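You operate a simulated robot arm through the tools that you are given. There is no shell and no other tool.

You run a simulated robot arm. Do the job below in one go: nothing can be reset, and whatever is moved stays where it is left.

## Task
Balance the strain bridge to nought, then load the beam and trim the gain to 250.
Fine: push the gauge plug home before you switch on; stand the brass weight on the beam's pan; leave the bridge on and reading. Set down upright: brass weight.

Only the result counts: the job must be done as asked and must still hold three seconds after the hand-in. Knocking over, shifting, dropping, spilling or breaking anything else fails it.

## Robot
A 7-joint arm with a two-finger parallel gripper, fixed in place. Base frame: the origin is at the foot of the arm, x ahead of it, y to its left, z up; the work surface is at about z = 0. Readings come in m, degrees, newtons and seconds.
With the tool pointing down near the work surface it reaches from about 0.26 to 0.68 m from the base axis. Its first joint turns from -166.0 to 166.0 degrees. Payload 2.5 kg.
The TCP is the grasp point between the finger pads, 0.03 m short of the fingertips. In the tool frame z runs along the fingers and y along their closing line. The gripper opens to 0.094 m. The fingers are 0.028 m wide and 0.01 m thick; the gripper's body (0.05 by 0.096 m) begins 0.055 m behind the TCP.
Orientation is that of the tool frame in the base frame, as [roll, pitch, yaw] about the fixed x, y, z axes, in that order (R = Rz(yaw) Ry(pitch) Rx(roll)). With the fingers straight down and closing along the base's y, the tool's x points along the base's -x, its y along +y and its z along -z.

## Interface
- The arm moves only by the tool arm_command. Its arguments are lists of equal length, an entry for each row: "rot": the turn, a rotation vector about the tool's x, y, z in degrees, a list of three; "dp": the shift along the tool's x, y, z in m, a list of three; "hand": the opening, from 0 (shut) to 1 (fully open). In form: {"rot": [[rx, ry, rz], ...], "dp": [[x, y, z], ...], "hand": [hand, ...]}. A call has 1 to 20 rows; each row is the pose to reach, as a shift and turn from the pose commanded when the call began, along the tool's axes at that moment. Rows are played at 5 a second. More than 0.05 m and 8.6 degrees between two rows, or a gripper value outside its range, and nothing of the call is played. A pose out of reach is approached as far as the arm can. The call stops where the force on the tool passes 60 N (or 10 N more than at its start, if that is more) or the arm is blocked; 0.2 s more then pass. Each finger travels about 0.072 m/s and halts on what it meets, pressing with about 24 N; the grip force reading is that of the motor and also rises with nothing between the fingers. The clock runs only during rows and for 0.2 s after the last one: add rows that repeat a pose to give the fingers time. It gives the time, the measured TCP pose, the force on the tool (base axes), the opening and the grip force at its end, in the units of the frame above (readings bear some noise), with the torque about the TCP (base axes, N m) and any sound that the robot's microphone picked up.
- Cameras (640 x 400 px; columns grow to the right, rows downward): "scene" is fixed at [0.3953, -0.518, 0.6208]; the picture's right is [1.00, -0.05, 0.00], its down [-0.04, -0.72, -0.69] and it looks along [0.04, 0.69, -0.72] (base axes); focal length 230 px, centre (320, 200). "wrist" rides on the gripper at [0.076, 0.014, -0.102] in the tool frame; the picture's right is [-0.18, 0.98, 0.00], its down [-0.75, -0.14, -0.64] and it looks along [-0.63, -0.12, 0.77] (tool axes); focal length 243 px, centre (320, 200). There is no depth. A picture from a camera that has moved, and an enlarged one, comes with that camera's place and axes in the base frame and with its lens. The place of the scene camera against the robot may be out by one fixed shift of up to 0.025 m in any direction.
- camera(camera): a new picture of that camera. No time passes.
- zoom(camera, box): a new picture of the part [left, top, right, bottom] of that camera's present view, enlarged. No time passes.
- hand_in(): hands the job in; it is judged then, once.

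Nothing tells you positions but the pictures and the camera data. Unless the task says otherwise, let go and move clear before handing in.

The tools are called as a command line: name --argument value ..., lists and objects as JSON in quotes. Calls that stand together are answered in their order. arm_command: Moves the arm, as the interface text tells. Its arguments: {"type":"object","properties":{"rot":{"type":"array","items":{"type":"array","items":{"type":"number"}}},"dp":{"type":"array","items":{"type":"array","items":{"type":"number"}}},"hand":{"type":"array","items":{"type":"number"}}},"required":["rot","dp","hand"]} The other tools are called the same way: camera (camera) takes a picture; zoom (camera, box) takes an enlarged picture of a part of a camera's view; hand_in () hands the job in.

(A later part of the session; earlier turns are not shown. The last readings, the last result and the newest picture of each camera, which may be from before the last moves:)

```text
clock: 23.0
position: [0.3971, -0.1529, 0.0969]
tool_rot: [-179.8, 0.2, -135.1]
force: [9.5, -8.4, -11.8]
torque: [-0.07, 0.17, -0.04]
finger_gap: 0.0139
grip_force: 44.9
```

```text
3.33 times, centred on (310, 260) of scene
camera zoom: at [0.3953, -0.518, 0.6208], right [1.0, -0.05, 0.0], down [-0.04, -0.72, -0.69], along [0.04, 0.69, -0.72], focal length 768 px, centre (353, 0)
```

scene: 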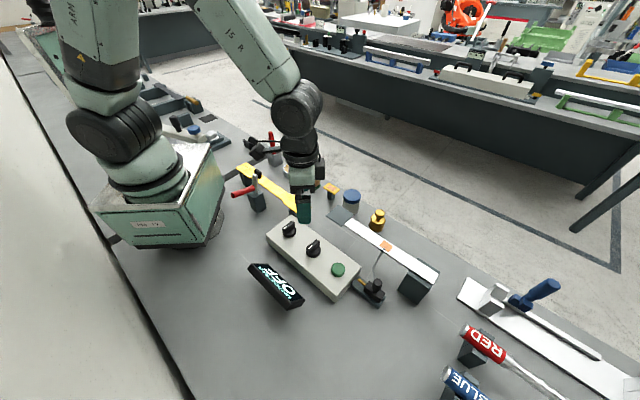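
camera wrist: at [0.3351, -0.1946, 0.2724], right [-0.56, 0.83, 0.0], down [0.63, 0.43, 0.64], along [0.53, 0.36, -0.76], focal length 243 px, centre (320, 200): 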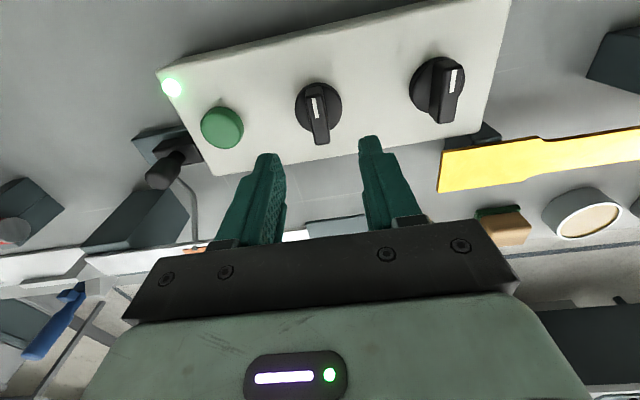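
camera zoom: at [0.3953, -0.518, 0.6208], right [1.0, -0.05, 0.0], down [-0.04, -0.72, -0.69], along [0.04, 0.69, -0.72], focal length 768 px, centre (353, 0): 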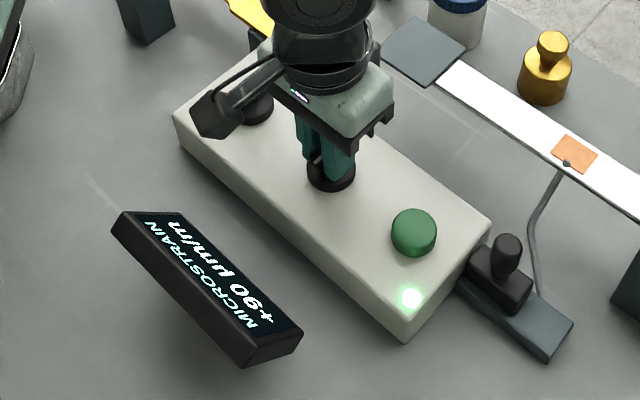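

The knob bar is gripped and the reading is still +90. I'll try turning it 10° clockwise (tool +z) to see what it does.

arm_command --rot '[[0, 0, 4], [0, 0, 8], [0, 0, 10], [0, 0, 10]]' --dp '[[0, 0, 0], [0, 0, 0], [0, 0, 0], [0, 0, 0]]' --hand '[0, 0, 0, 0]'

zoom --camera "scene" --box '[240, 200, 380, 320]'

zoom --camera "wrist" --box '[220, 60, 460, 240]'

```text
clock: 24.0
position: [0.3972, -0.1548, 0.096]
tool_rot: [-179.9, 0.3, -145.2]
force: [18.2, -9.1, -31.7]
torque: [0.09, -0.48, 0.0]
finger_gap: 0.014
grip_force: 44.2
```

```text
3.33 times, centred on (310, 260) of scene
camera zoom: at [0.3953, -0.518, 0.6208], right [1.0, -0.05, 0.0], down [-0.04, -0.72, -0.69], along [0.04, 0.69, -0.72], focal length 768 px, centre (353, 0)
```

zoom: 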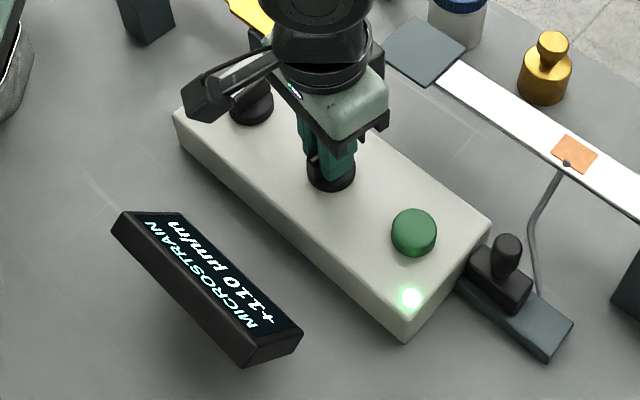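

```text
2.22 times, centred on (340, 150) of wrist
camera zoom: at [0.3264, -0.1859, 0.2001], right [-0.41, 0.91, 0.0], down [0.7, 0.31, 0.65], along [0.59, 0.26, -0.76], focal length 539 px, centre (276, 311)
```

zoom: 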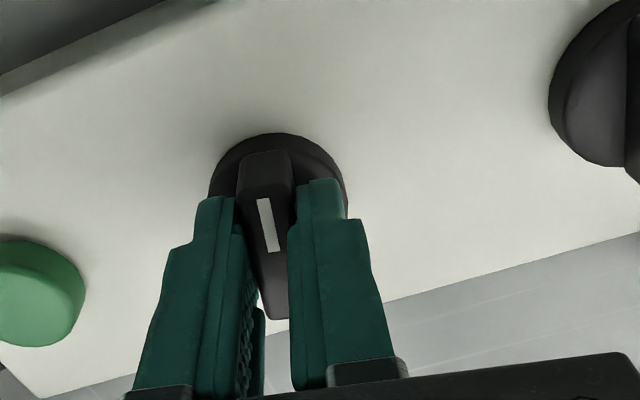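

10° clockwise took it from +90 to +110. I'll turn the other way 30° and see whether it behaves like a zero control or a gain control.

arm_command --rot '[[0, 0, -5], [0, 0, -10], [0, 0, -15], [0, 0, -20], [0, 0, -25], [0, 0, -30], [0, 0, -30]]' --dp '[[0, 0, 0.001], [0, 0, 0.002], [0, 0, 0.002], [0, 0, 0.002], [0, 0, 0.002], [0, 0, 0.002], [0, 0, 0.002]]' --hand '[0, 0, 0, 0, 0, 0, 0]'

zoom --camera "scene" --box '[240, 200, 380, 320]'

```text
clock: 25.6
position: [0.3977, -0.1549, 0.0974]
tool_rot: [-179.7, 0.3, -115.2]
force: [10.8, -10.8, 29.0]
torque: [0.7, -0.13, -0.06]
finger_gap: 0.014
grip_force: 45.4
```

```text
3.33 times, centred on (310, 260) of scene
camera zoom: at [0.3953, -0.518, 0.6208], right [1.0, -0.05, 0.0], down [-0.04, -0.72, -0.69], along [0.04, 0.69, -0.72], focal length 768 px, centre (353, 0)
```

zoom: 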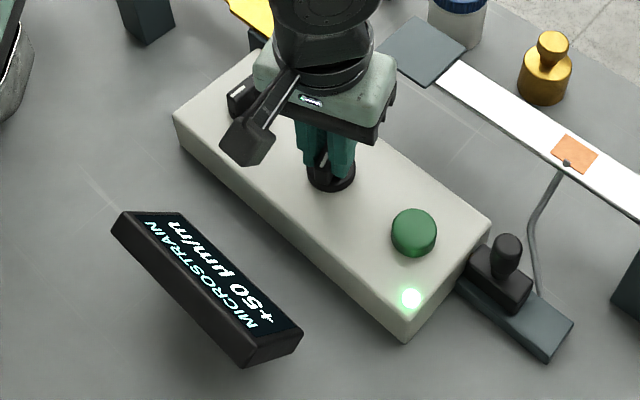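

It reads +50, so it's linear at about 2 per degree. Another 25° should bring it to zero if this is the balance knob.

arm_command --rot '[[0, 0, -5], [0, 0, -10], [0, 0, -15], [0, 0, -20], [0, 0, -20]]' --dp '[[0, 0, -0.001], [0, 0, -0.001], [0, 0, -0.001], [0, 0, -0.001], [0, 0, -0.001]]' --hand '[0, 0, 0, 0, 0]'

zoom --camera "scene" --box '[240, 200, 380, 320]'

```text
clock: 26.8
position: [0.3983, -0.1549, 0.0977]
tool_rot: [-179.6, 0.2, -95.4]
force: [23.9, -15.0, -2.7]
torque: [0.12, 0.09, -0.05]
finger_gap: 0.0138
grip_force: 45.2
```

```text
3.33 times, centred on (310, 260) of scene
camera zoom: at [0.3953, -0.518, 0.6208], right [1.0, -0.05, 0.0], down [-0.04, -0.72, -0.69], along [0.04, 0.69, -0.72], focal length 768 px, centre (353, 0)
```

zoom: 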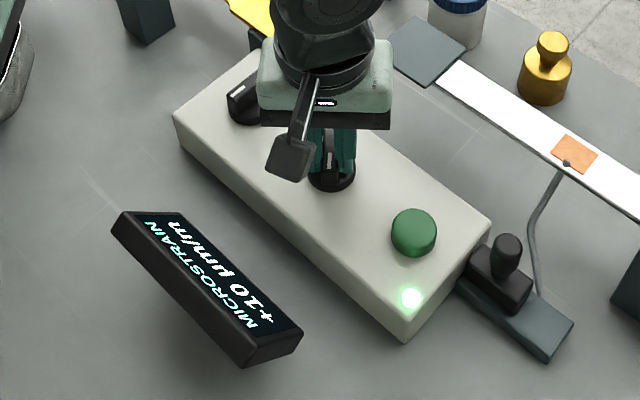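

It reads +10. I'll turn 5° more.

arm_command --rot '[[0, 0, -3], [0, 0, -5], [0, 0, -5], [0, 0, -5]]' --dp '[[0, 0, 0], [0, 0, 0], [0, 0, 0], [0, 0, 0]]' --hand '[0, 0, 0, 0]'

zoom --camera "scene" --box '[260, 245, 310, 310]'

```text
clock: 27.8
position: [0.3982, -0.1556, 0.0973]
tool_rot: [-179.6, 0.0, -90.2]
force: [30.6, -15.1, -16.5]
torque: [-0.91, 0.11, -0.1]
finger_gap: 0.0138
grip_force: 45.3
```

```text
6.15 times, centred on (285, 278) of scene
camera zoom: at [0.3953, -0.518, 0.6208], right [1.0, -0.05, 0.0], down [-0.04, -0.72, -0.69], along [0.04, 0.69, -0.72], focal length 1417 px, centre (535, -277)
```

zoom: 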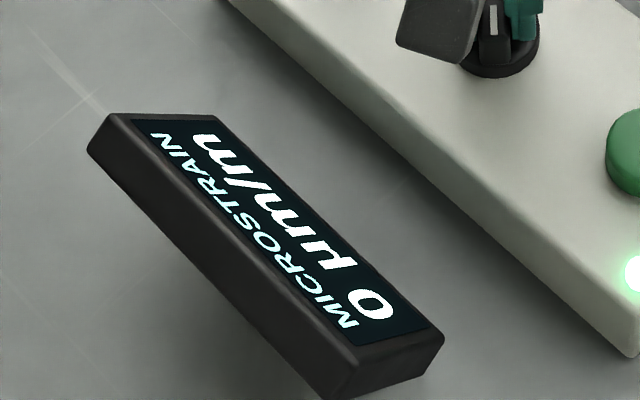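

It reads 0. To confirm this is the balance knob and check the display's resolution, I'll go 3° past.

arm_command --rot '[[0, 0, -2], [0, 0, -3], [0, 0, -3]]' --dp '[[0, 0, 0.0005], [0, 0, 0.0005], [0, 0, 0.0005]]' --hand '[0, 0, 0]'

zoom --camera "scene" --box '[260, 245, 310, 310]'

```text
clock: 28.6
position: [0.3993, -0.155, 0.0975]
tool_rot: [-179.6, -0.1, -87.2]
force: [26.0, -15.8, 0.6]
torque: [-0.31, 0.1, -0.08]
finger_gap: 0.0139
grip_force: 44.9
```

```text
6.15 times, centred on (285, 278) of scene
camera zoom: at [0.3953, -0.518, 0.6208], right [1.0, -0.05, 0.0], down [-0.04, -0.72, -0.69], along [0.04, 0.69, -0.72], focal length 1417 px, centre (535, -277)
```

zoom: 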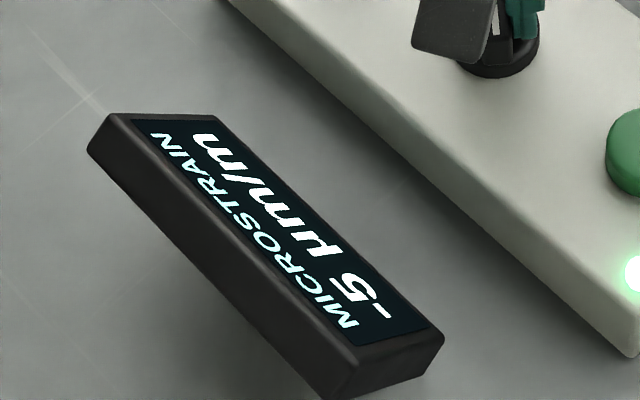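

It reads −5, so this is the balance knob and the display moves in steps of 5. I'll turn back 3° and release.

arm_command --rot '[[0, 0, 2], [0, 0, 3], [0, 0, 3], [0, 0, 3]]' --dp '[[0, 0, 0], [0, 0, 0], [0, 0, 0], [0, 0, 0]]' --hand '[0, 0, 0, 0]'

zoom --camera "scene" --box '[260, 245, 310, 310]'

```text
clock: 29.6
position: [0.3992, -0.1553, 0.0975]
tool_rot: [-179.4, 0.1, -90.2]
force: [25.0, -8.2, 13.9]
torque: [-0.58, 0.27, -0.1]
finger_gap: 0.0141
grip_force: 44.7
```

```text
6.15 times, centred on (285, 278) of scene
camera zoom: at [0.3953, -0.518, 0.6208], right [1.0, -0.05, 0.0], down [-0.04, -0.72, -0.69], along [0.04, 0.69, -0.72], focal length 1417 px, centre (535, -277)
```

zoom: 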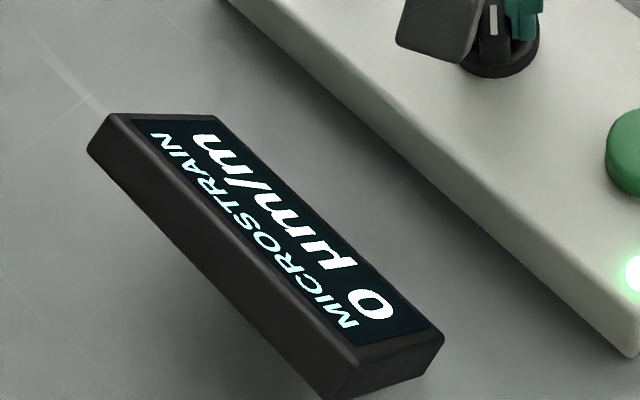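

It reads 0. I'll ease off the side load, open and rise straight up, then recheck.

arm_command --rot '[[0, 0, 0], [0, 0, 0], [0, 0, 0], [0, 0, 0], [0, 0, 0], [0, 0, 0], [0, 0, 0], [0, 0, 0]]' --dp '[[0, -0.002, 0], [0, -0.002, 0], [0, -0.002, 0], [0, -0.002, -0.01], [0, -0.002, -0.04], [0, -0.002, -0.08], [0, -0.002, -0.11], [0, -0.002, -0.11]]' --hand '[0, 0.3, 0.4, 0.4, 0.4, 0.6, 0.8, 0.8]'

zoom --camera "scene" --box '[240, 200, 380, 320]'

zoom --camera "scene" --box '[260, 245, 310, 310]'

camera --camera "wrist"

```text
clock: 31.4
position: [0.3978, -0.1534, 0.2056]
tool_rot: [-179.8, 0.1, -90.2]
force: [0.1, 0.6, 0.5]
torque: [0.03, -0.01, -0.01]
finger_gap: 0.0752
grip_force: 0.0
```

```text
3.33 times, centred on (310, 260) of scene
camera zoom: at [0.3953, -0.518, 0.6208], right [1.0, -0.05, 0.0], down [-0.04, -0.72, -0.69], along [0.04, 0.69, -0.72], focal length 768 px, centre (353, 0)
```

zoom: 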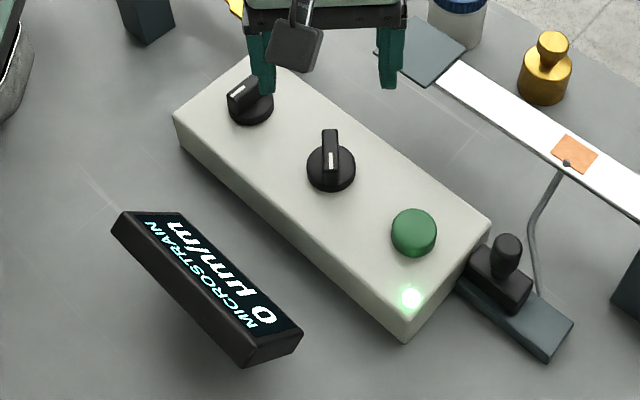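

```text
6.15 times, centred on (285, 278) of scene
camera zoom: at [0.3953, -0.518, 0.6208], right [1.0, -0.05, 0.0], down [-0.04, -0.72, -0.69], along [0.04, 0.69, -0.72], focal length 1417 px, centre (535, -277)
```

zoom: 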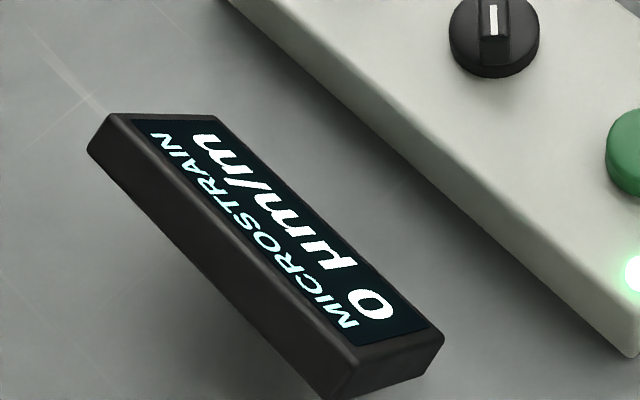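

```text
taken
camera wrist: at [0.3851, -0.2307, 0.3088], right [-0.98, 0.19, 0.0], down [0.14, 0.75, 0.64], along [0.12, 0.63, -0.77], focal length 243 px, centre (320, 200)
```

wrist: 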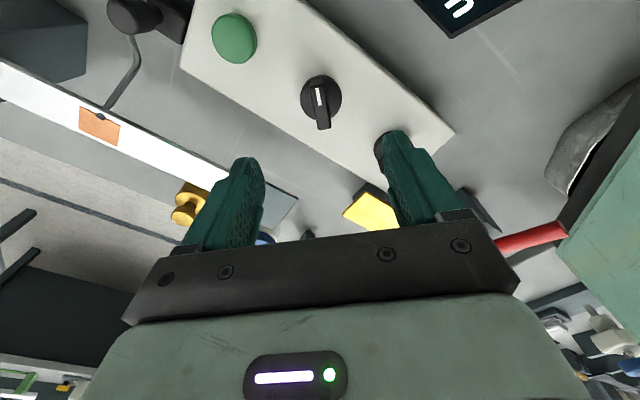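

The reading holds at 0 with the hand clear. Next is the weight: I'll turn the tool so the camera sits away from the beam and hover above it.

arm_command --rot '[[0, 0, 7.5], [0, 0, 15], [0, 0, 22.5], [0, 0, 30], [0, 0, 37.5], [0, 0, 45], [0, 0, 52.5], [0, 0, 60], [0, 0, 67.5], [0, 0, 75], [0, 0, 82.5], [0, 0, 90], [0, 0, 97.5], [0, 0, 105], [0, 0, 112.5], [0, 0, 120], [0, 0, 127.5], [0, 0, 134.8], [0, 0, 134.8]]' --dp '[[-0.0067, -0.0118, -0.005], [-0.0133, -0.0236, -0.01], [-0.02, -0.0354, -0.015], [-0.0267, -0.0472, -0.015], [-0.0333, -0.0591, -0.015], [-0.04, -0.0709, -0.015], [-0.0467, -0.0827, -0.015], [-0.0533, -0.0945, -0.015], [-0.06, -0.1063, -0.015], [-0.0667, -0.1181, -0.015], [-0.0733, -0.1299, -0.015], [-0.08, -0.1417, -0.015], [-0.0867, -0.1535, -0.015], [-0.0933, -0.1654, -0.015], [-0.1, -0.1772, -0.015], [-0.1067, -0.189, -0.015], [-0.1133, -0.2008, -0.015], [-0.12, -0.2126, -0.015], [-0.12, -0.2126, -0.015]]' --hand '[1, 1, 1, 1, 1, 1, 1, 1, 1, 1, 1, 1, 1, 1, 1, 1, 1, 1, 1]'

camera --camera "wrist"

camera --camera "scene"

```text
clock: 35.4
position: [0.6103, -0.0354, 0.2237]
tool_rot: [179.7, 0.1, 134.9]
force: [0.9, 0.5, -0.3]
torque: [-0.01, -0.03, 0.0]
finger_gap: 0.094
grip_force: 0.0
```

```text
taken
camera wrist: at [0.5682, 0.0281, 0.3267], right [0.83, 0.56, 0.0], down [0.43, -0.63, 0.64], along [0.36, -0.53, -0.77], focal length 243 px, centre (320, 200)
```

wrist: 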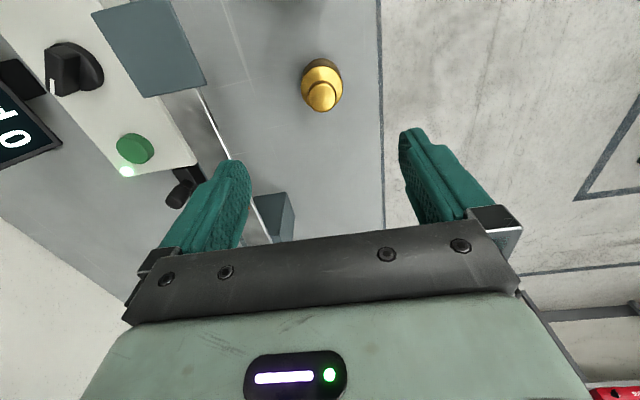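

```text
taken
```

scene: 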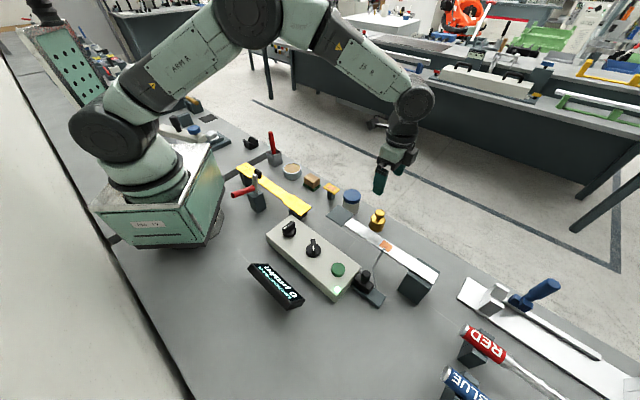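

zoom --camera "wrist" --box '[270, 40, 370, 130]'

zoom --camera "scene" --box '[320, 160, 430, 250]'

```text
4.44 times, centred on (320, 85) of wrist
camera zoom: at [0.5682, 0.0281, 0.3267], right [0.83, 0.56, 0.0], down [0.43, -0.63, 0.64], along [0.36, -0.53, -0.77], focal length 1078 px, centre (320, 711)
```

zoom: 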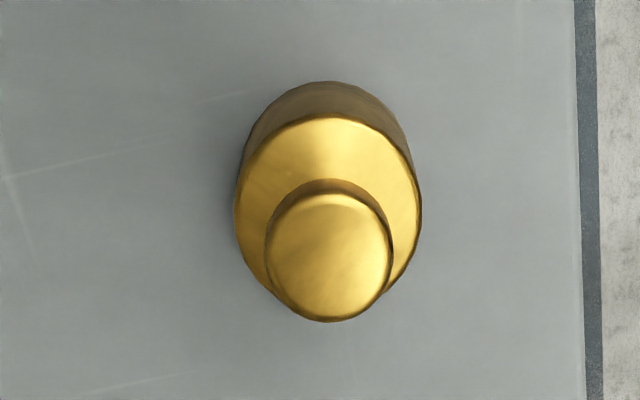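

```text
4.44 times, centred on (375, 205) of scene
camera zoom: at [0.3953, -0.518, 0.6208], right [1.0, -0.05, 0.0], down [-0.04, -0.72, -0.69], along [0.04, 0.69, -0.72], focal length 1024 px, centre (76, 178)
```

zoom: 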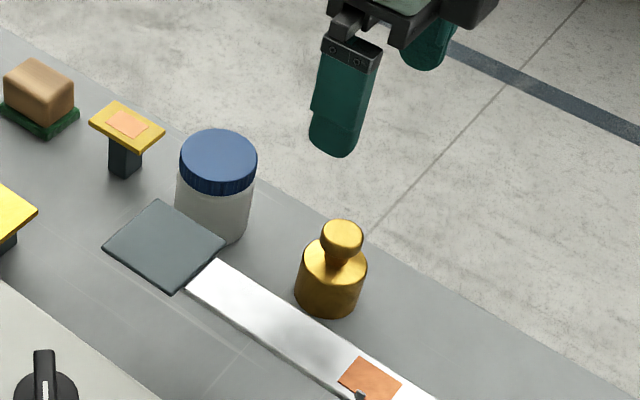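

The weight's centre works out near (0.6137, −0.035), with a body about 0.048 m across. I'll descend around it with the hand open.

arm_command --rot '[[0.3, 0, 0], [0.3, 0, 0], [0.3, 0, 0], [0.3, 0, 0], [0.3, 0, 0], [0.3, 0, 0]]' --dp '[[-0.0007, 0.0017, 0.03], [-0.0007, 0.0017, 0.06], [-0.0007, 0.0017, 0.09], [-0.0007, 0.0017, 0.115], [-0.0007, 0.0017, 0.13], [-0.0007, 0.0017, 0.13]]' --hand '[1, 1, 1, 1, 1, 1]'

camera --camera "wrist"

zoom --camera "scene" --box '[320, 150, 450, 250]'

```text
clock: 36.8
position: [0.6153, -0.034, 0.0918]
tool_rot: [-179.8, 0.0, 135.1]
force: [0.3, -0.9, -0.3]
torque: [-0.03, -0.05, -0.01]
finger_gap: 0.094
grip_force: 0.1
```

```text
taken
camera wrist: at [0.5724, 0.0302, 0.1948], right [0.83, 0.56, 0.0], down [0.43, -0.63, 0.64], along [0.36, -0.53, -0.77], focal length 243 px, centre (320, 200)
```

wrist: 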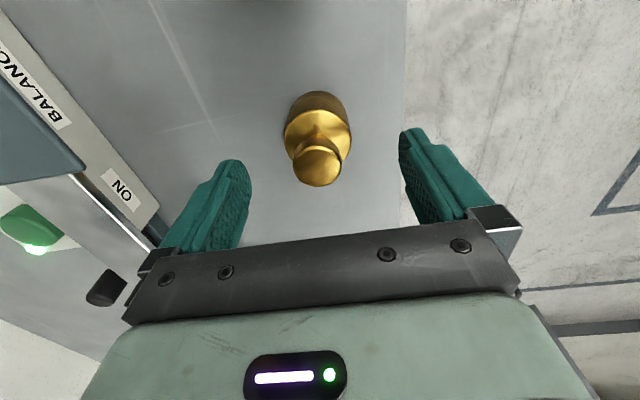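

```text
4.00 times, centred on (385, 200) of scene
camera zoom: at [0.3953, -0.518, 0.6208], right [1.0, -0.05, 0.0], down [-0.04, -0.72, -0.69], along [0.04, 0.69, -0.72], focal length 921 px, centre (60, 200)
```

zoom: 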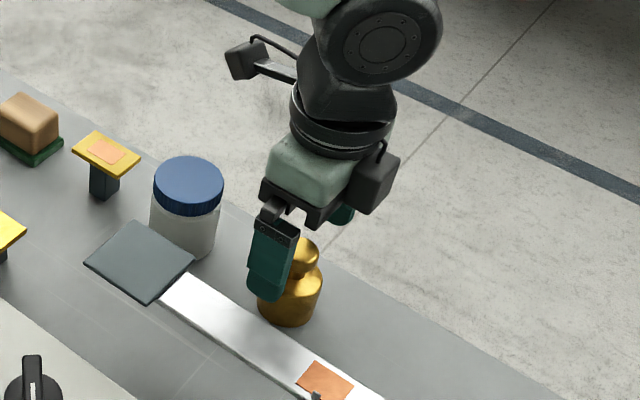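

The weight is well centred. The box's side labels also confirm the BALANCE knob and ON button. I'll lower to the body and close on it.

arm_command --rot '[[0, 0, 0], [0, 0, 0], [0, 0, 0], [0, 0, 0], [0, 0, 0], [0, 0, 0], [0, 0, 0], [0, 0, 0]]' --dp '[[-0.002, -0.001, 0.015], [-0.002, -0.001, 0.03], [-0.002, -0.001, 0.042], [-0.002, -0.001, 0.049], [-0.002, -0.001, 0.049], [-0.002, -0.001, 0.049], [-0.002, -0.001, 0.049], [-0.002, -0.001, 0.049]]' --hand '[1, 1, 1, 1, 0.75, 0.5, 0.3, 0.3]'

camera --camera "wrist"

zoom --camera "scene" --box '[320, 150, 450, 250]'

```text
clock: 38.6
position: [0.6151, -0.0371, 0.0422]
tool_rot: [-179.9, 0.1, 135.0]
force: [1.4, 0.6, 0.3]
torque: [0.06, -0.18, -0.02]
finger_gap: 0.0474
grip_force: 23.7
```

```text
taken
camera wrist: at [0.572, 0.0277, 0.1457], right [0.83, 0.56, 0.0], down [0.43, -0.63, 0.64], along [0.36, -0.53, -0.77], focal length 243 px, centre (320, 200)
```

wrist: 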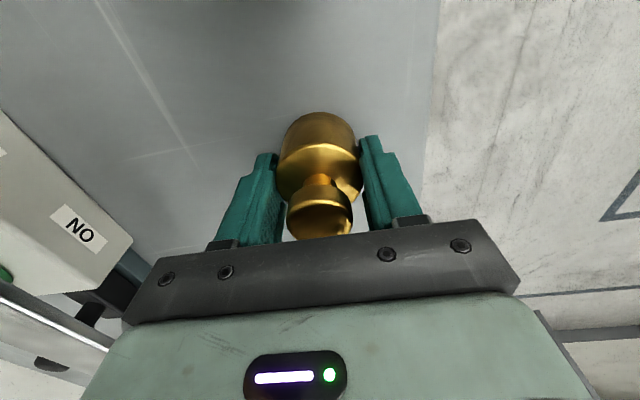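

```text
4.00 times, centred on (385, 200) of scene
camera zoom: at [0.3953, -0.518, 0.6208], right [1.0, -0.05, 0.0], down [-0.04, -0.72, -0.69], along [0.04, 0.69, -0.72], focal length 921 px, centre (60, 200)
```

zoom: 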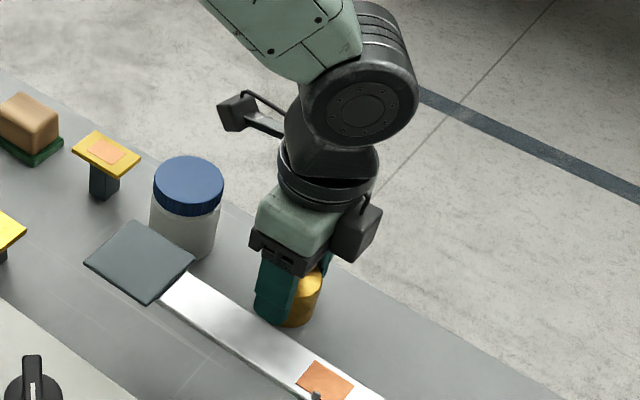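

The weight is gripped (gap 0.0474). I'll lift it straight up and check the load.

arm_command --rot '[[0, 0, 0], [0, 0, 0], [0, 0, 0], [0, 0, 0], [0, 0, 0], [0, 0, 0], [0, 0, 0]]' --dp '[[0, 0, 0], [0, 0, -0.01], [0, 0, -0.03], [0, 0, -0.06], [0, 0, -0.1], [0, 0, -0.145], [0, 0, -0.145]]' --hand '[0, 0, 0, 0, 0, 0, 0]'

camera --camera "wrist"

camera --camera "scene"

```text
clock: 40.2
position: [0.6141, -0.0359, 0.1883]
tool_rot: [-179.8, 0.1, 135.0]
force: [0.4, -0.3, -7.1]
torque: [0.01, 0.04, 0.01]
finger_gap: 0.0477
grip_force: 23.9
```

```text
taken
camera wrist: at [0.5719, 0.0286, 0.2915], right [0.82, 0.57, 0.0], down [0.43, -0.63, 0.64], along [0.36, -0.53, -0.77], focal length 243 px, centre (320, 200)
```

wrist: 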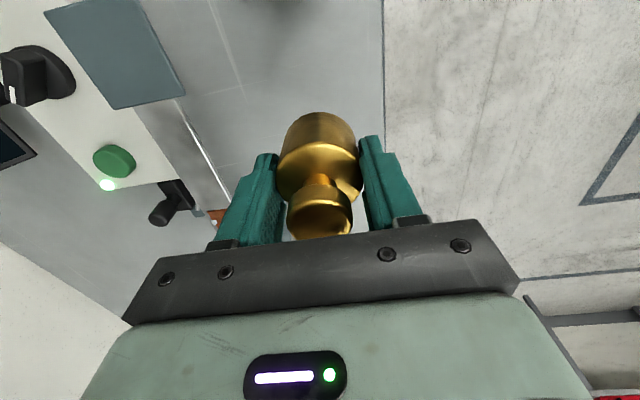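

```text
taken
```

scene: 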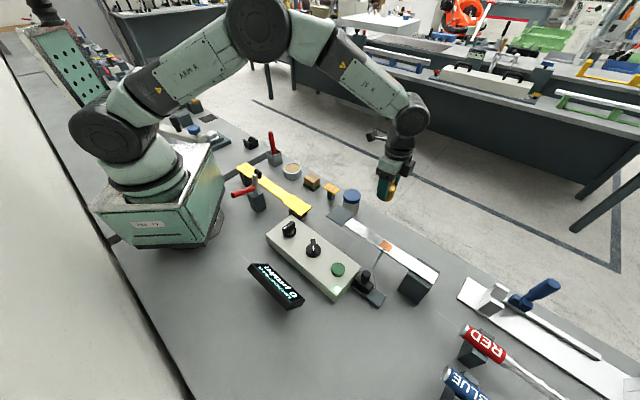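

The weight is lifted upright at about 7 N. I'll carry it level to above the pan.

arm_command --rot '[[0, 0, 0], [0, 0, 0], [0, 0, 0], [0, 0, 0], [0, 0, 0], [0, 0, 0], [0, 0, 0], [0, 0, 0], [0, 0, 0]]' --dp '[[0.005, -0.009, 0], [0.015, -0.026, 0], [0.027, -0.047, 0], [0.039, -0.068, 0], [0.051, -0.088, 0], [0.061, -0.105, 0], [0.067, -0.116, 0], [0.0699, -0.1206, 0], [0.0699, -0.1206, 0]]' --hand '[0, 0, 0, 0, 0, 0, 0, 0, 0]'

camera --camera "wrist"

zoom --camera "scene" --box '[300, 150, 430, 250]'

```text
clock: 42.2
position: [0.4794, -0.0712, 0.1871]
tool_rot: [-179.9, 0.1, 135.0]
force: [0.7, -0.1, -7.2]
torque: [-0.03, 0.01, 0.0]
finger_gap: 0.0477
grip_force: 24.2
```

```text
taken
camera wrist: at [0.4358, -0.0074, 0.2913], right [0.83, 0.56, 0.0], down [0.43, -0.63, 0.64], along [0.36, -0.53, -0.77], focal length 243 px, centre (320, 200)
```

wrist: 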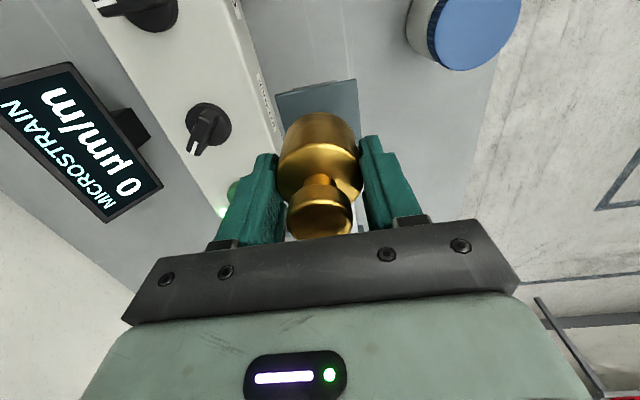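

```text
4.00 times, centred on (365, 200) of scene
camera zoom: at [0.3953, -0.518, 0.6208], right [1.0, -0.05, 0.0], down [-0.04, -0.72, -0.69], along [0.04, 0.69, -0.72], focal length 921 px, centre (140, 200)
```

zoom: 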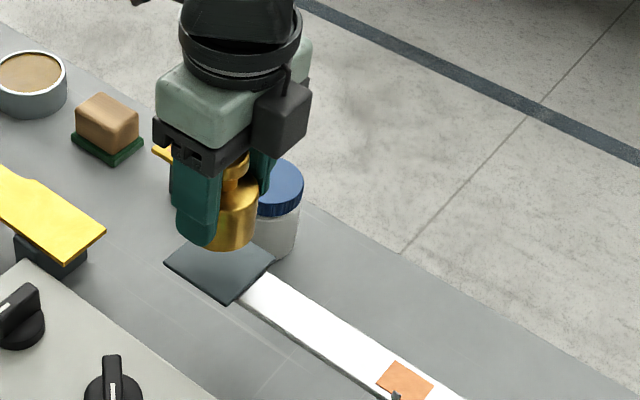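

The weight is over the pan centre. I'll lower to just above it, then touch down slowly.

arm_command --rot '[[0, 0, 0], [0, 0, 0], [0, 0, 0], [0, 0, 0], [0, 0, 0]]' --dp '[[0, 0.001, 0.008], [0, 0.001, 0.016], [0, 0.001, 0.024], [0, 0.001, 0.03], [0, 0.001, 0.03]]' --hand '[0, 0, 0, 0, 0]'

zoom --camera "scene" --box '[320, 160, 400, 240]'

zoom --camera "wrist" --box '[240, 60, 420, 260]'

```text
clock: 43.4
position: [0.4802, -0.0714, 0.1579]
tool_rot: [-179.9, 0.0, 135.0]
force: [-0.1, 0.2, -7.4]
torque: [-0.01, 0.04, -0.03]
finger_gap: 0.0475
grip_force: 24.1
```

```text
5.00 times, centred on (360, 200) of scene
camera zoom: at [0.3953, -0.518, 0.6208], right [1.0, -0.05, 0.0], down [-0.04, -0.72, -0.69], along [0.04, 0.69, -0.72], focal length 1152 px, centre (120, 200)
```

zoom: 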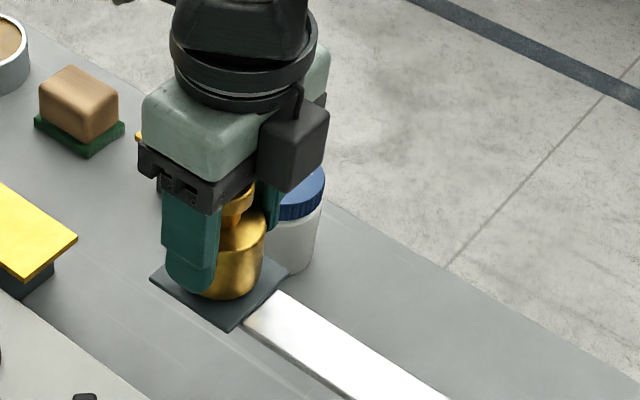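

```text
2.00 times, centred on (330, 160) of wrist
camera zoom: at [0.4372, -0.0071, 0.261], right [0.83, 0.56, 0.0], down [0.43, -0.63, 0.64], along [0.36, -0.53, -0.77], focal length 485 px, centre (300, 280)
```

zoom: 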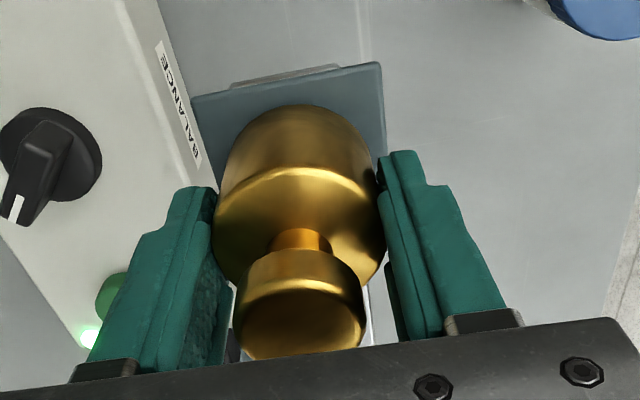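

arm_command --rot '[[0, 0, 0], [0, 0, 0], [0, 0, 0]]' --dp '[[0, 0, 0.0015], [0, 0, 0.003], [0, 0, 0.003]]' --hand '[0, 0, 0]'

zoom --camera "scene" --box '[335, 195, 375, 225]'

```text
clock: 44.2
position: [0.4804, -0.0712, 0.1553]
tool_rot: [-179.9, 0.0, 134.9]
force: [-0.1, 0.3, -6.4]
torque: [0.02, 0.01, 0.0]
finger_gap: 0.0474
grip_force: 23.6
```

```text
13.33 times, centred on (355, 210) of scene
camera zoom: at [0.3953, -0.518, 0.6208], right [1.0, -0.05, 0.0], down [-0.04, -0.72, -0.69], along [0.04, 0.69, -0.72], focal length 3071 px, centre (-147, 67)
```

zoom: 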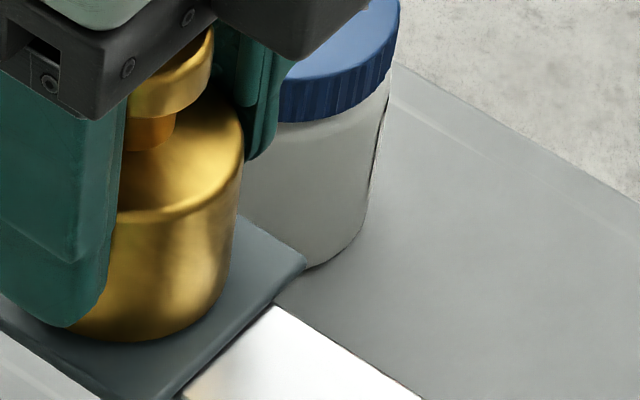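

arm_command --rot '[[0, 0, 0], [0, 0, 0]]' --dp '[[0, 0, 0.001], [0, 0, 0.001]]' --hand '[0, 0]'

zoom --camera "scene" --box '[240, 190, 380, 320]'

```text
clock: 44.8
position: [0.479, -0.0712, 0.1546]
tool_rot: [-179.9, 0.0, 135.0]
force: [0.0, -0.5, -6.7]
torque: [0.0, 0.01, 0.01]
finger_gap: 0.0474
grip_force: 23.5
```

```text
3.08 times, centred on (310, 255) of scene
camera zoom: at [0.3953, -0.518, 0.6208], right [1.0, -0.05, 0.0], down [-0.04, -0.72, -0.69], along [0.04, 0.69, -0.72], focal length 709 px, centre (351, 31)
```

zoom: 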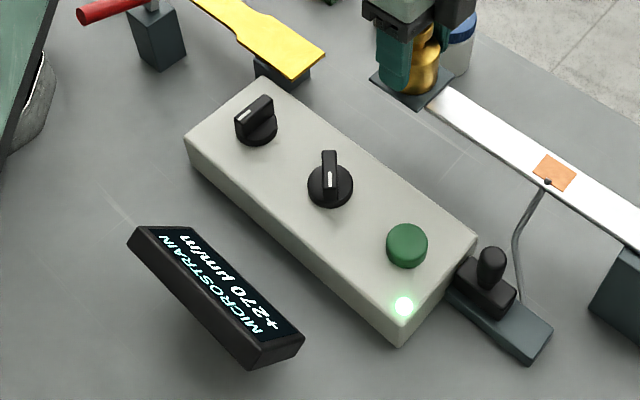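

The display jumped to +270, so the pan is sensing the weight. I'll lower another millimetre or so until it's properly supported.

arm_command --rot '[[0, 0, 0], [0, 0, 0]]' --dp '[[0, 0, 0.001], [0, 0, 0.001]]' --hand '[0, 0]'

zoom --camera "scene" --box '[335, 195, 375, 225]'

```text
clock: 45.4
position: [0.4807, -0.0706, 0.1526]
tool_rot: [-179.9, 0.0, 135.1]
force: [-1.0, 1.0, -8.5]
torque: [-0.03, -0.01, 0.0]
finger_gap: 0.0474
grip_force: 24.0
```

```text
13.33 times, centred on (355, 210) of scene
camera zoom: at [0.3953, -0.518, 0.6208], right [1.0, -0.05, 0.0], down [-0.04, -0.72, -0.69], along [0.04, 0.69, -0.72], focal length 3071 px, centre (-147, 67)
```

zoom: 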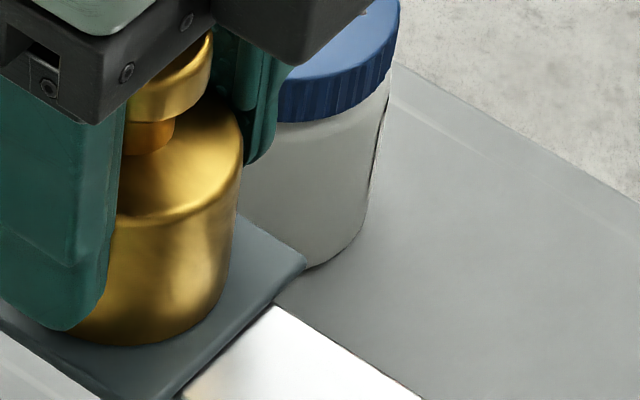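

arm_command --rot '[[0, 0, 0], [0, 0, 0]]' --dp '[[0, 0, 0.001], [0, 0, 0.001]]' --hand '[0, 0]'

zoom --camera "scene" --box '[335, 195, 375, 225]'

```text
clock: 46.0
position: [0.4805, -0.0708, 0.1529]
tool_rot: [-179.9, 0.1, 135.0]
force: [-0.4, 0.9, -3.1]
torque: [0.08, -0.04, 0.04]
finger_gap: 0.0476
grip_force: 24.0
```

```text
13.33 times, centred on (355, 210) of scene
camera zoom: at [0.3953, -0.518, 0.6208], right [1.0, -0.05, 0.0], down [-0.04, -0.72, -0.69], along [0.04, 0.69, -0.72], focal length 3071 px, centre (-147, 67)
```

zoom: 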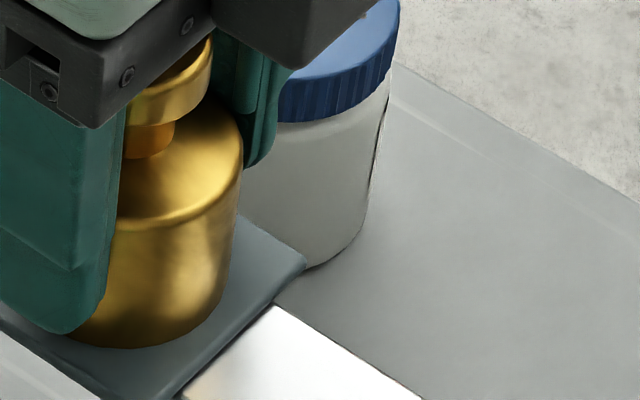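

Contact: the carried load has dropped to about 3 N. I'll lower half a millimetre more, then open slowly.

arm_command --rot '[[0, 0, 0], [0, 0, 0], [0, 0, 0], [0, 0, 0], [0, 0, 0], [0, 0, 0]]' --dp '[[0, 0, 0.0005], [0, 0, 0.0005], [0, 0, 0.0005], [0, 0, 0.0005], [0, 0, 0.0005], [0, 0, 0.0005]]' --hand '[0.4, 0.53, 0.6, 0.7, 0.8, 0.8]'

zoom --camera "scene" --box '[320, 170, 390, 230]'

camera --camera "wrist"

```text
clock: 47.4
position: [0.4799, -0.0711, 0.1531]
tool_rot: [-179.9, 0.1, 135.0]
force: [0.5, 0.5, 0.3]
torque: [-0.01, 0.01, 0.02]
finger_gap: 0.0752
grip_force: 0.0
```

```text
6.67 times, centred on (355, 200) of scene
camera zoom: at [0.3953, -0.518, 0.6208], right [1.0, -0.05, 0.0], down [-0.04, -0.72, -0.69], along [0.04, 0.69, -0.72], focal length 1535 px, centre (87, 200)
```

zoom: 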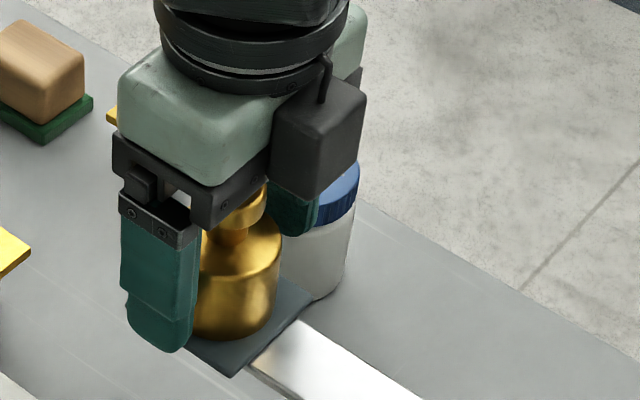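

```text
taken
camera wrist: at [0.438, -0.0071, 0.2556], right [0.83, 0.56, 0.0], down [0.43, -0.63, 0.64], along [0.36, -0.53, -0.77], focal length 243 px, centre (320, 200)
```

wrist: 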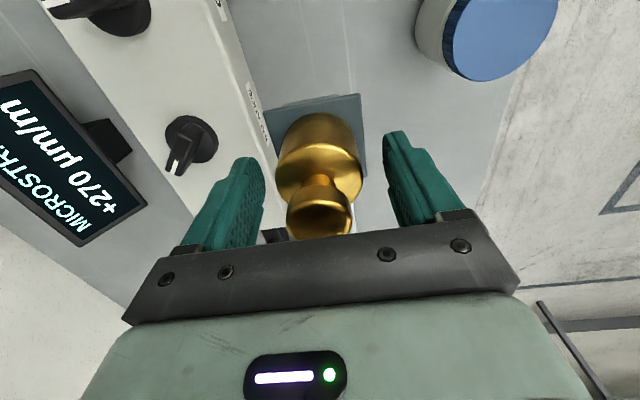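

The weight stands on the pan and the reading is +270. I'll rise straight up clear of it.

arm_command --rot '[[0, 0, 0], [0, 0, 0], [0, 0, 0], [0, 0, 0], [0, 0, 0], [0, 0, 0], [0, 0, 0]]' --dp '[[0, 0, 0], [0, 0, -0.015], [0, 0, -0.035], [0, 0, -0.06], [0, 0, -0.085], [0, 0, -0.11], [0, 0, -0.11]]' --hand '[0.9, 0.9, 0.9, 0.9, 0.9, 0.9, 0.9]'

camera --camera "wrist"

zoom --camera "scene" --box '[240, 170, 420, 320]'

```text
clock: 49.0
position: [0.4805, -0.0693, 0.2603]
tool_rot: [-180.0, 0.1, 135.1]
force: [0.1, -0.1, 0.1]
torque: [-0.01, -0.04, 0.01]
finger_gap: 0.0846
grip_force: 0.2
```

```text
taken
camera wrist: at [0.4369, -0.006, 0.3642], right [0.83, 0.56, 0.0], down [0.43, -0.63, 0.64], along [0.36, -0.53, -0.77], focal length 243 px, centre (320, 200)
```

wrist: 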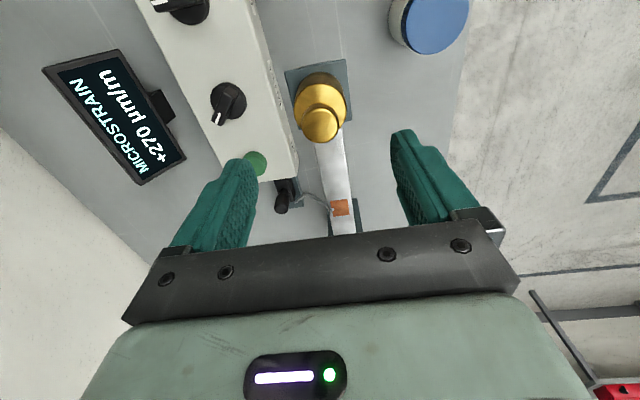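

```text
2.67 times, centred on (330, 245) of scene
camera zoom: at [0.3953, -0.518, 0.6208], right [1.0, -0.05, 0.0], down [-0.04, -0.72, -0.69], along [0.04, 0.69, -0.72], focal length 614 px, centre (293, 80)
```

zoom: 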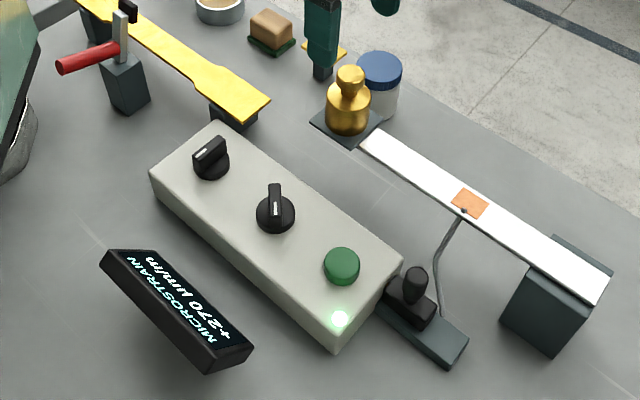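

The weight stands upright in the middle of the pan and the reading is steady at +270. Now I'll go to the other knob, the gain, near (0.3325, −0.0825), turning the tool to match its bar.

arm_command --rot '[[0, 0, -7.5], [0, 0, -15], [0, 0, -22.5], [0, 0, -30], [0, 0, -37.5], [0, 0, -45], [0, 0, -52.5], [0, 0, -60], [0, 0, -67.5], [0, 0, -75], [0, 0, -82.5], [0, 0, -90], [0, 0, -90]]' --dp '[[0.008, -0.0095, 0], [0.016, -0.019, 0], [0.0239, -0.0285, 0], [0.0319, -0.038, 0], [0.0399, -0.0475, 0], [0.0479, -0.057, 0], [0.0558, -0.0664, 0], [0.0638, -0.0759, 0], [0.0718, -0.0854, 0.015], [0.0798, -0.0949, 0.03], [0.0877, -0.1044, 0.045], [0.0957, -0.1139, 0.06], [0.0957, -0.1139, 0.06]]' --hand '[0.9, 0.9, 0.9, 0.8, 0.7, 0.6, 0.5, 0.5, 0.5, 0.5, 0.5, 0.5, 0.5]'

camera --camera "wrist"

zoom --camera "wrist" --box '[220, 20, 420, 160]'

camera --camera "scene"

```text
clock: 51.8
position: [0.3305, -0.0844, 0.2008]
tool_rot: [-179.8, -0.2, -134.9]
force: [0.5, -0.3, -0.2]
torque: [-0.03, -0.04, 0.01]
finger_gap: 0.047
grip_force: 0.1
```

```text
taken
camera wrist: at [0.2675, -0.1281, 0.3041], right [-0.57, 0.82, 0.0], down [0.63, 0.44, 0.64], along [0.53, 0.36, -0.77], focal length 243 px, centre (320, 200)
```

wrist: 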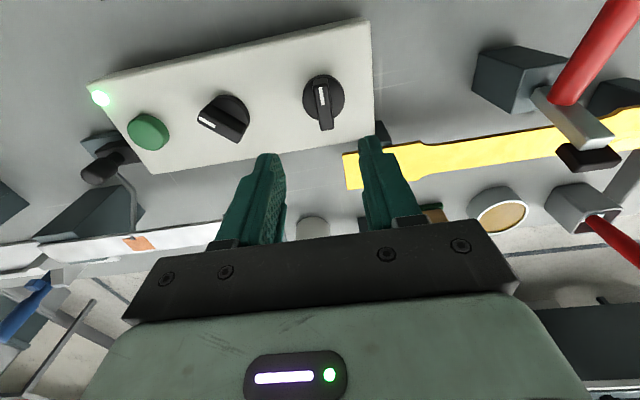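

```text
2.86 times, centred on (320, 90) of wrist
camera zoom: at [0.2675, -0.1281, 0.3041], right [-0.57, 0.82, 0.0], down [0.63, 0.44, 0.64], along [0.53, 0.36, -0.77], focal length 693 px, centre (320, 514)
```

zoom: 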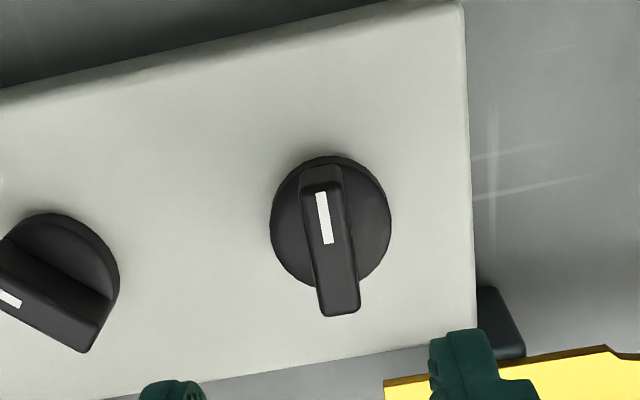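

```text
taken
```

scene: 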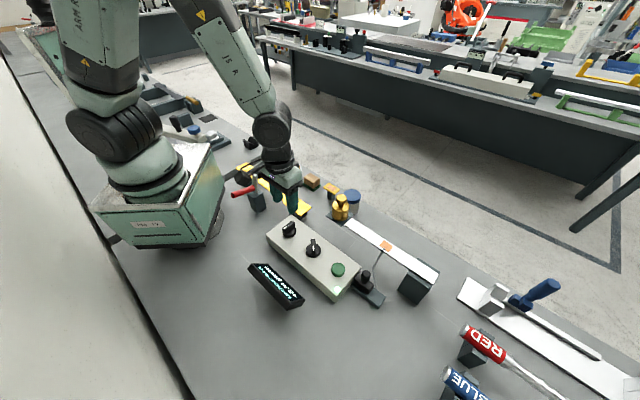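

The gain knob's axis is about 4 mm to the right of my tool line. I'll shift over, lower and grip its bar.

arm_command --rot '[[0, 0, 0], [0, 0, 0], [0, 0, 0], [0, 0, 0], [0, 0, 0], [0, 0, 0], [0, 0, 0], [0, 0, 0], [0, 0, 0]]' --dp '[[-0.0004, 0.0038, 0.03], [-0.0004, 0.0038, 0.06], [-0.0004, 0.0038, 0.08], [-0.0004, 0.0038, 0.095], [-0.0004, 0.0038, 0.104], [-0.0004, 0.0038, 0.104], [-0.0004, 0.0038, 0.104], [-0.0004, 0.0038, 0.104], [-0.0004, 0.0038, 0.104]]' --hand '[0.5, 0.5, 0.5, 0.5, 0.5, 0.4, 0.2, 0, 0]'

zoom --camera "wrist" --box '[220, 60, 460, 240]'

zoom --camera "scene" --box '[240, 170, 420, 320]'

```text
clock: 53.8
position: [0.3289, -0.0798, 0.098]
tool_rot: [180.0, -0.1, -135.0]
force: [0.9, 3.2, -4.3]
torque: [-0.02, 0.15, 0.01]
finger_gap: 0.0138
grip_force: 45.2
```

```text
2.22 times, centred on (340, 150) of wrist
camera zoom: at [0.2658, -0.1248, 0.2016], right [-0.57, 0.82, 0.0], down [0.63, 0.43, 0.64], along [0.53, 0.36, -0.77], focal length 539 px, centre (276, 311)
```

zoom: 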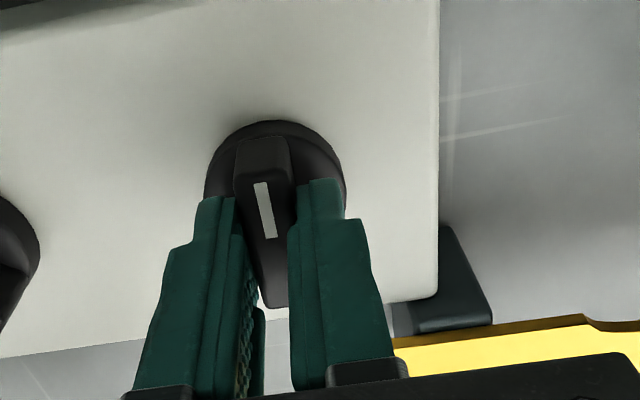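

```text
2.67 times, centred on (330, 245) of scene
camera zoom: at [0.3953, -0.518, 0.6208], right [1.0, -0.05, 0.0], down [-0.04, -0.72, -0.69], along [0.04, 0.69, -0.72], focal length 614 px, centre (293, 80)
```

zoom: 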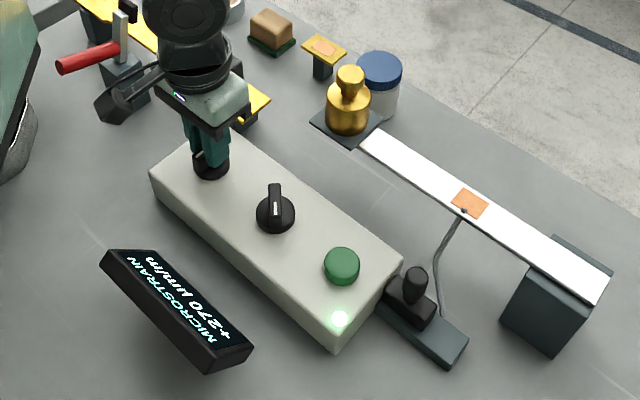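

The gain knob is gripped with the reading still at +270. I'll turn 5° anticlockwise (tool −z) and read the display.

arm_command --rot '[[0, 0, -2.5], [0, 0, -5], [0, 0, -5], [0, 0, -5]]' --dp '[[0, 0, 0], [0, 0, 0], [0, 0, 0], [0, 0, 0]]' --hand '[0, 0, 0, 0]'

zoom --camera "scene" --box '[240, 240, 320, 320]'

```text
clock: 54.8
position: [0.3287, -0.0806, 0.0982]
tool_rot: [179.9, -0.1, -130.0]
force: [-1.7, 0.7, -21.6]
torque: [0.88, -0.64, -0.01]
finger_gap: 0.014
grip_force: 45.2
```

```text
5.00 times, centred on (280, 280) of scene
camera zoom: at [0.3953, -0.518, 0.6208], right [1.0, -0.05, 0.0], down [-0.04, -0.72, -0.69], along [0.04, 0.69, -0.72], focal length 1152 px, centre (520, -200)
```

zoom: 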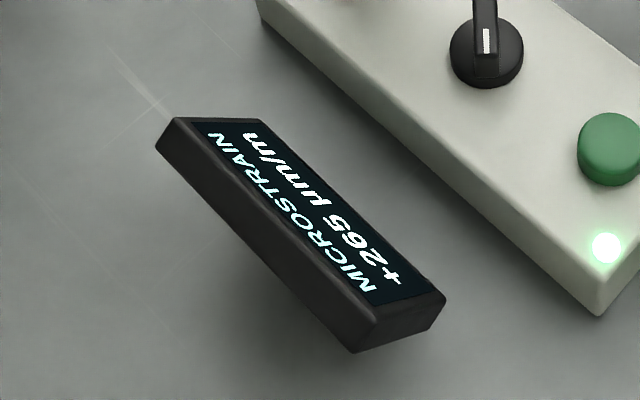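

It reads +265, so the direction is right. I'll turn 10° further.

arm_command --rot '[[0, 0, -4], [0, 0, -8], [0, 0, -10], [0, 0, -10], [0, 0, -10]]' --dp '[[0, 0, 0.0005], [0, 0, 0.0007], [0, 0, 0.0007], [0, 0, 0.0007], [0, 0, 0.0007]]' --hand '[0, 0, 0, 0, 0]'

zoom --camera "scene" --box '[240, 240, 320, 320]'

```text
clock: 56.0
position: [0.3284, -0.0808, 0.098]
tool_rot: [180.0, -0.1, -119.9]
force: [-15.3, 18.8, 31.6]
torque: [0.02, 0.61, -0.05]
finger_gap: 0.014
grip_force: 45.1
```

```text
5.00 times, centred on (280, 280) of scene
camera zoom: at [0.3953, -0.518, 0.6208], right [1.0, -0.05, 0.0], down [-0.04, -0.72, -0.69], along [0.04, 0.69, -0.72], focal length 1152 px, centre (520, -200)
```

zoom: 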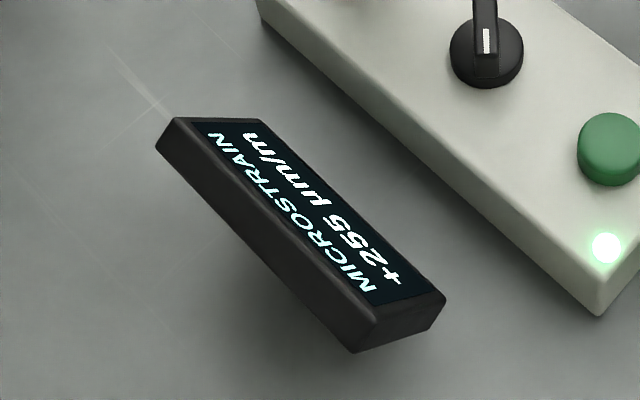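

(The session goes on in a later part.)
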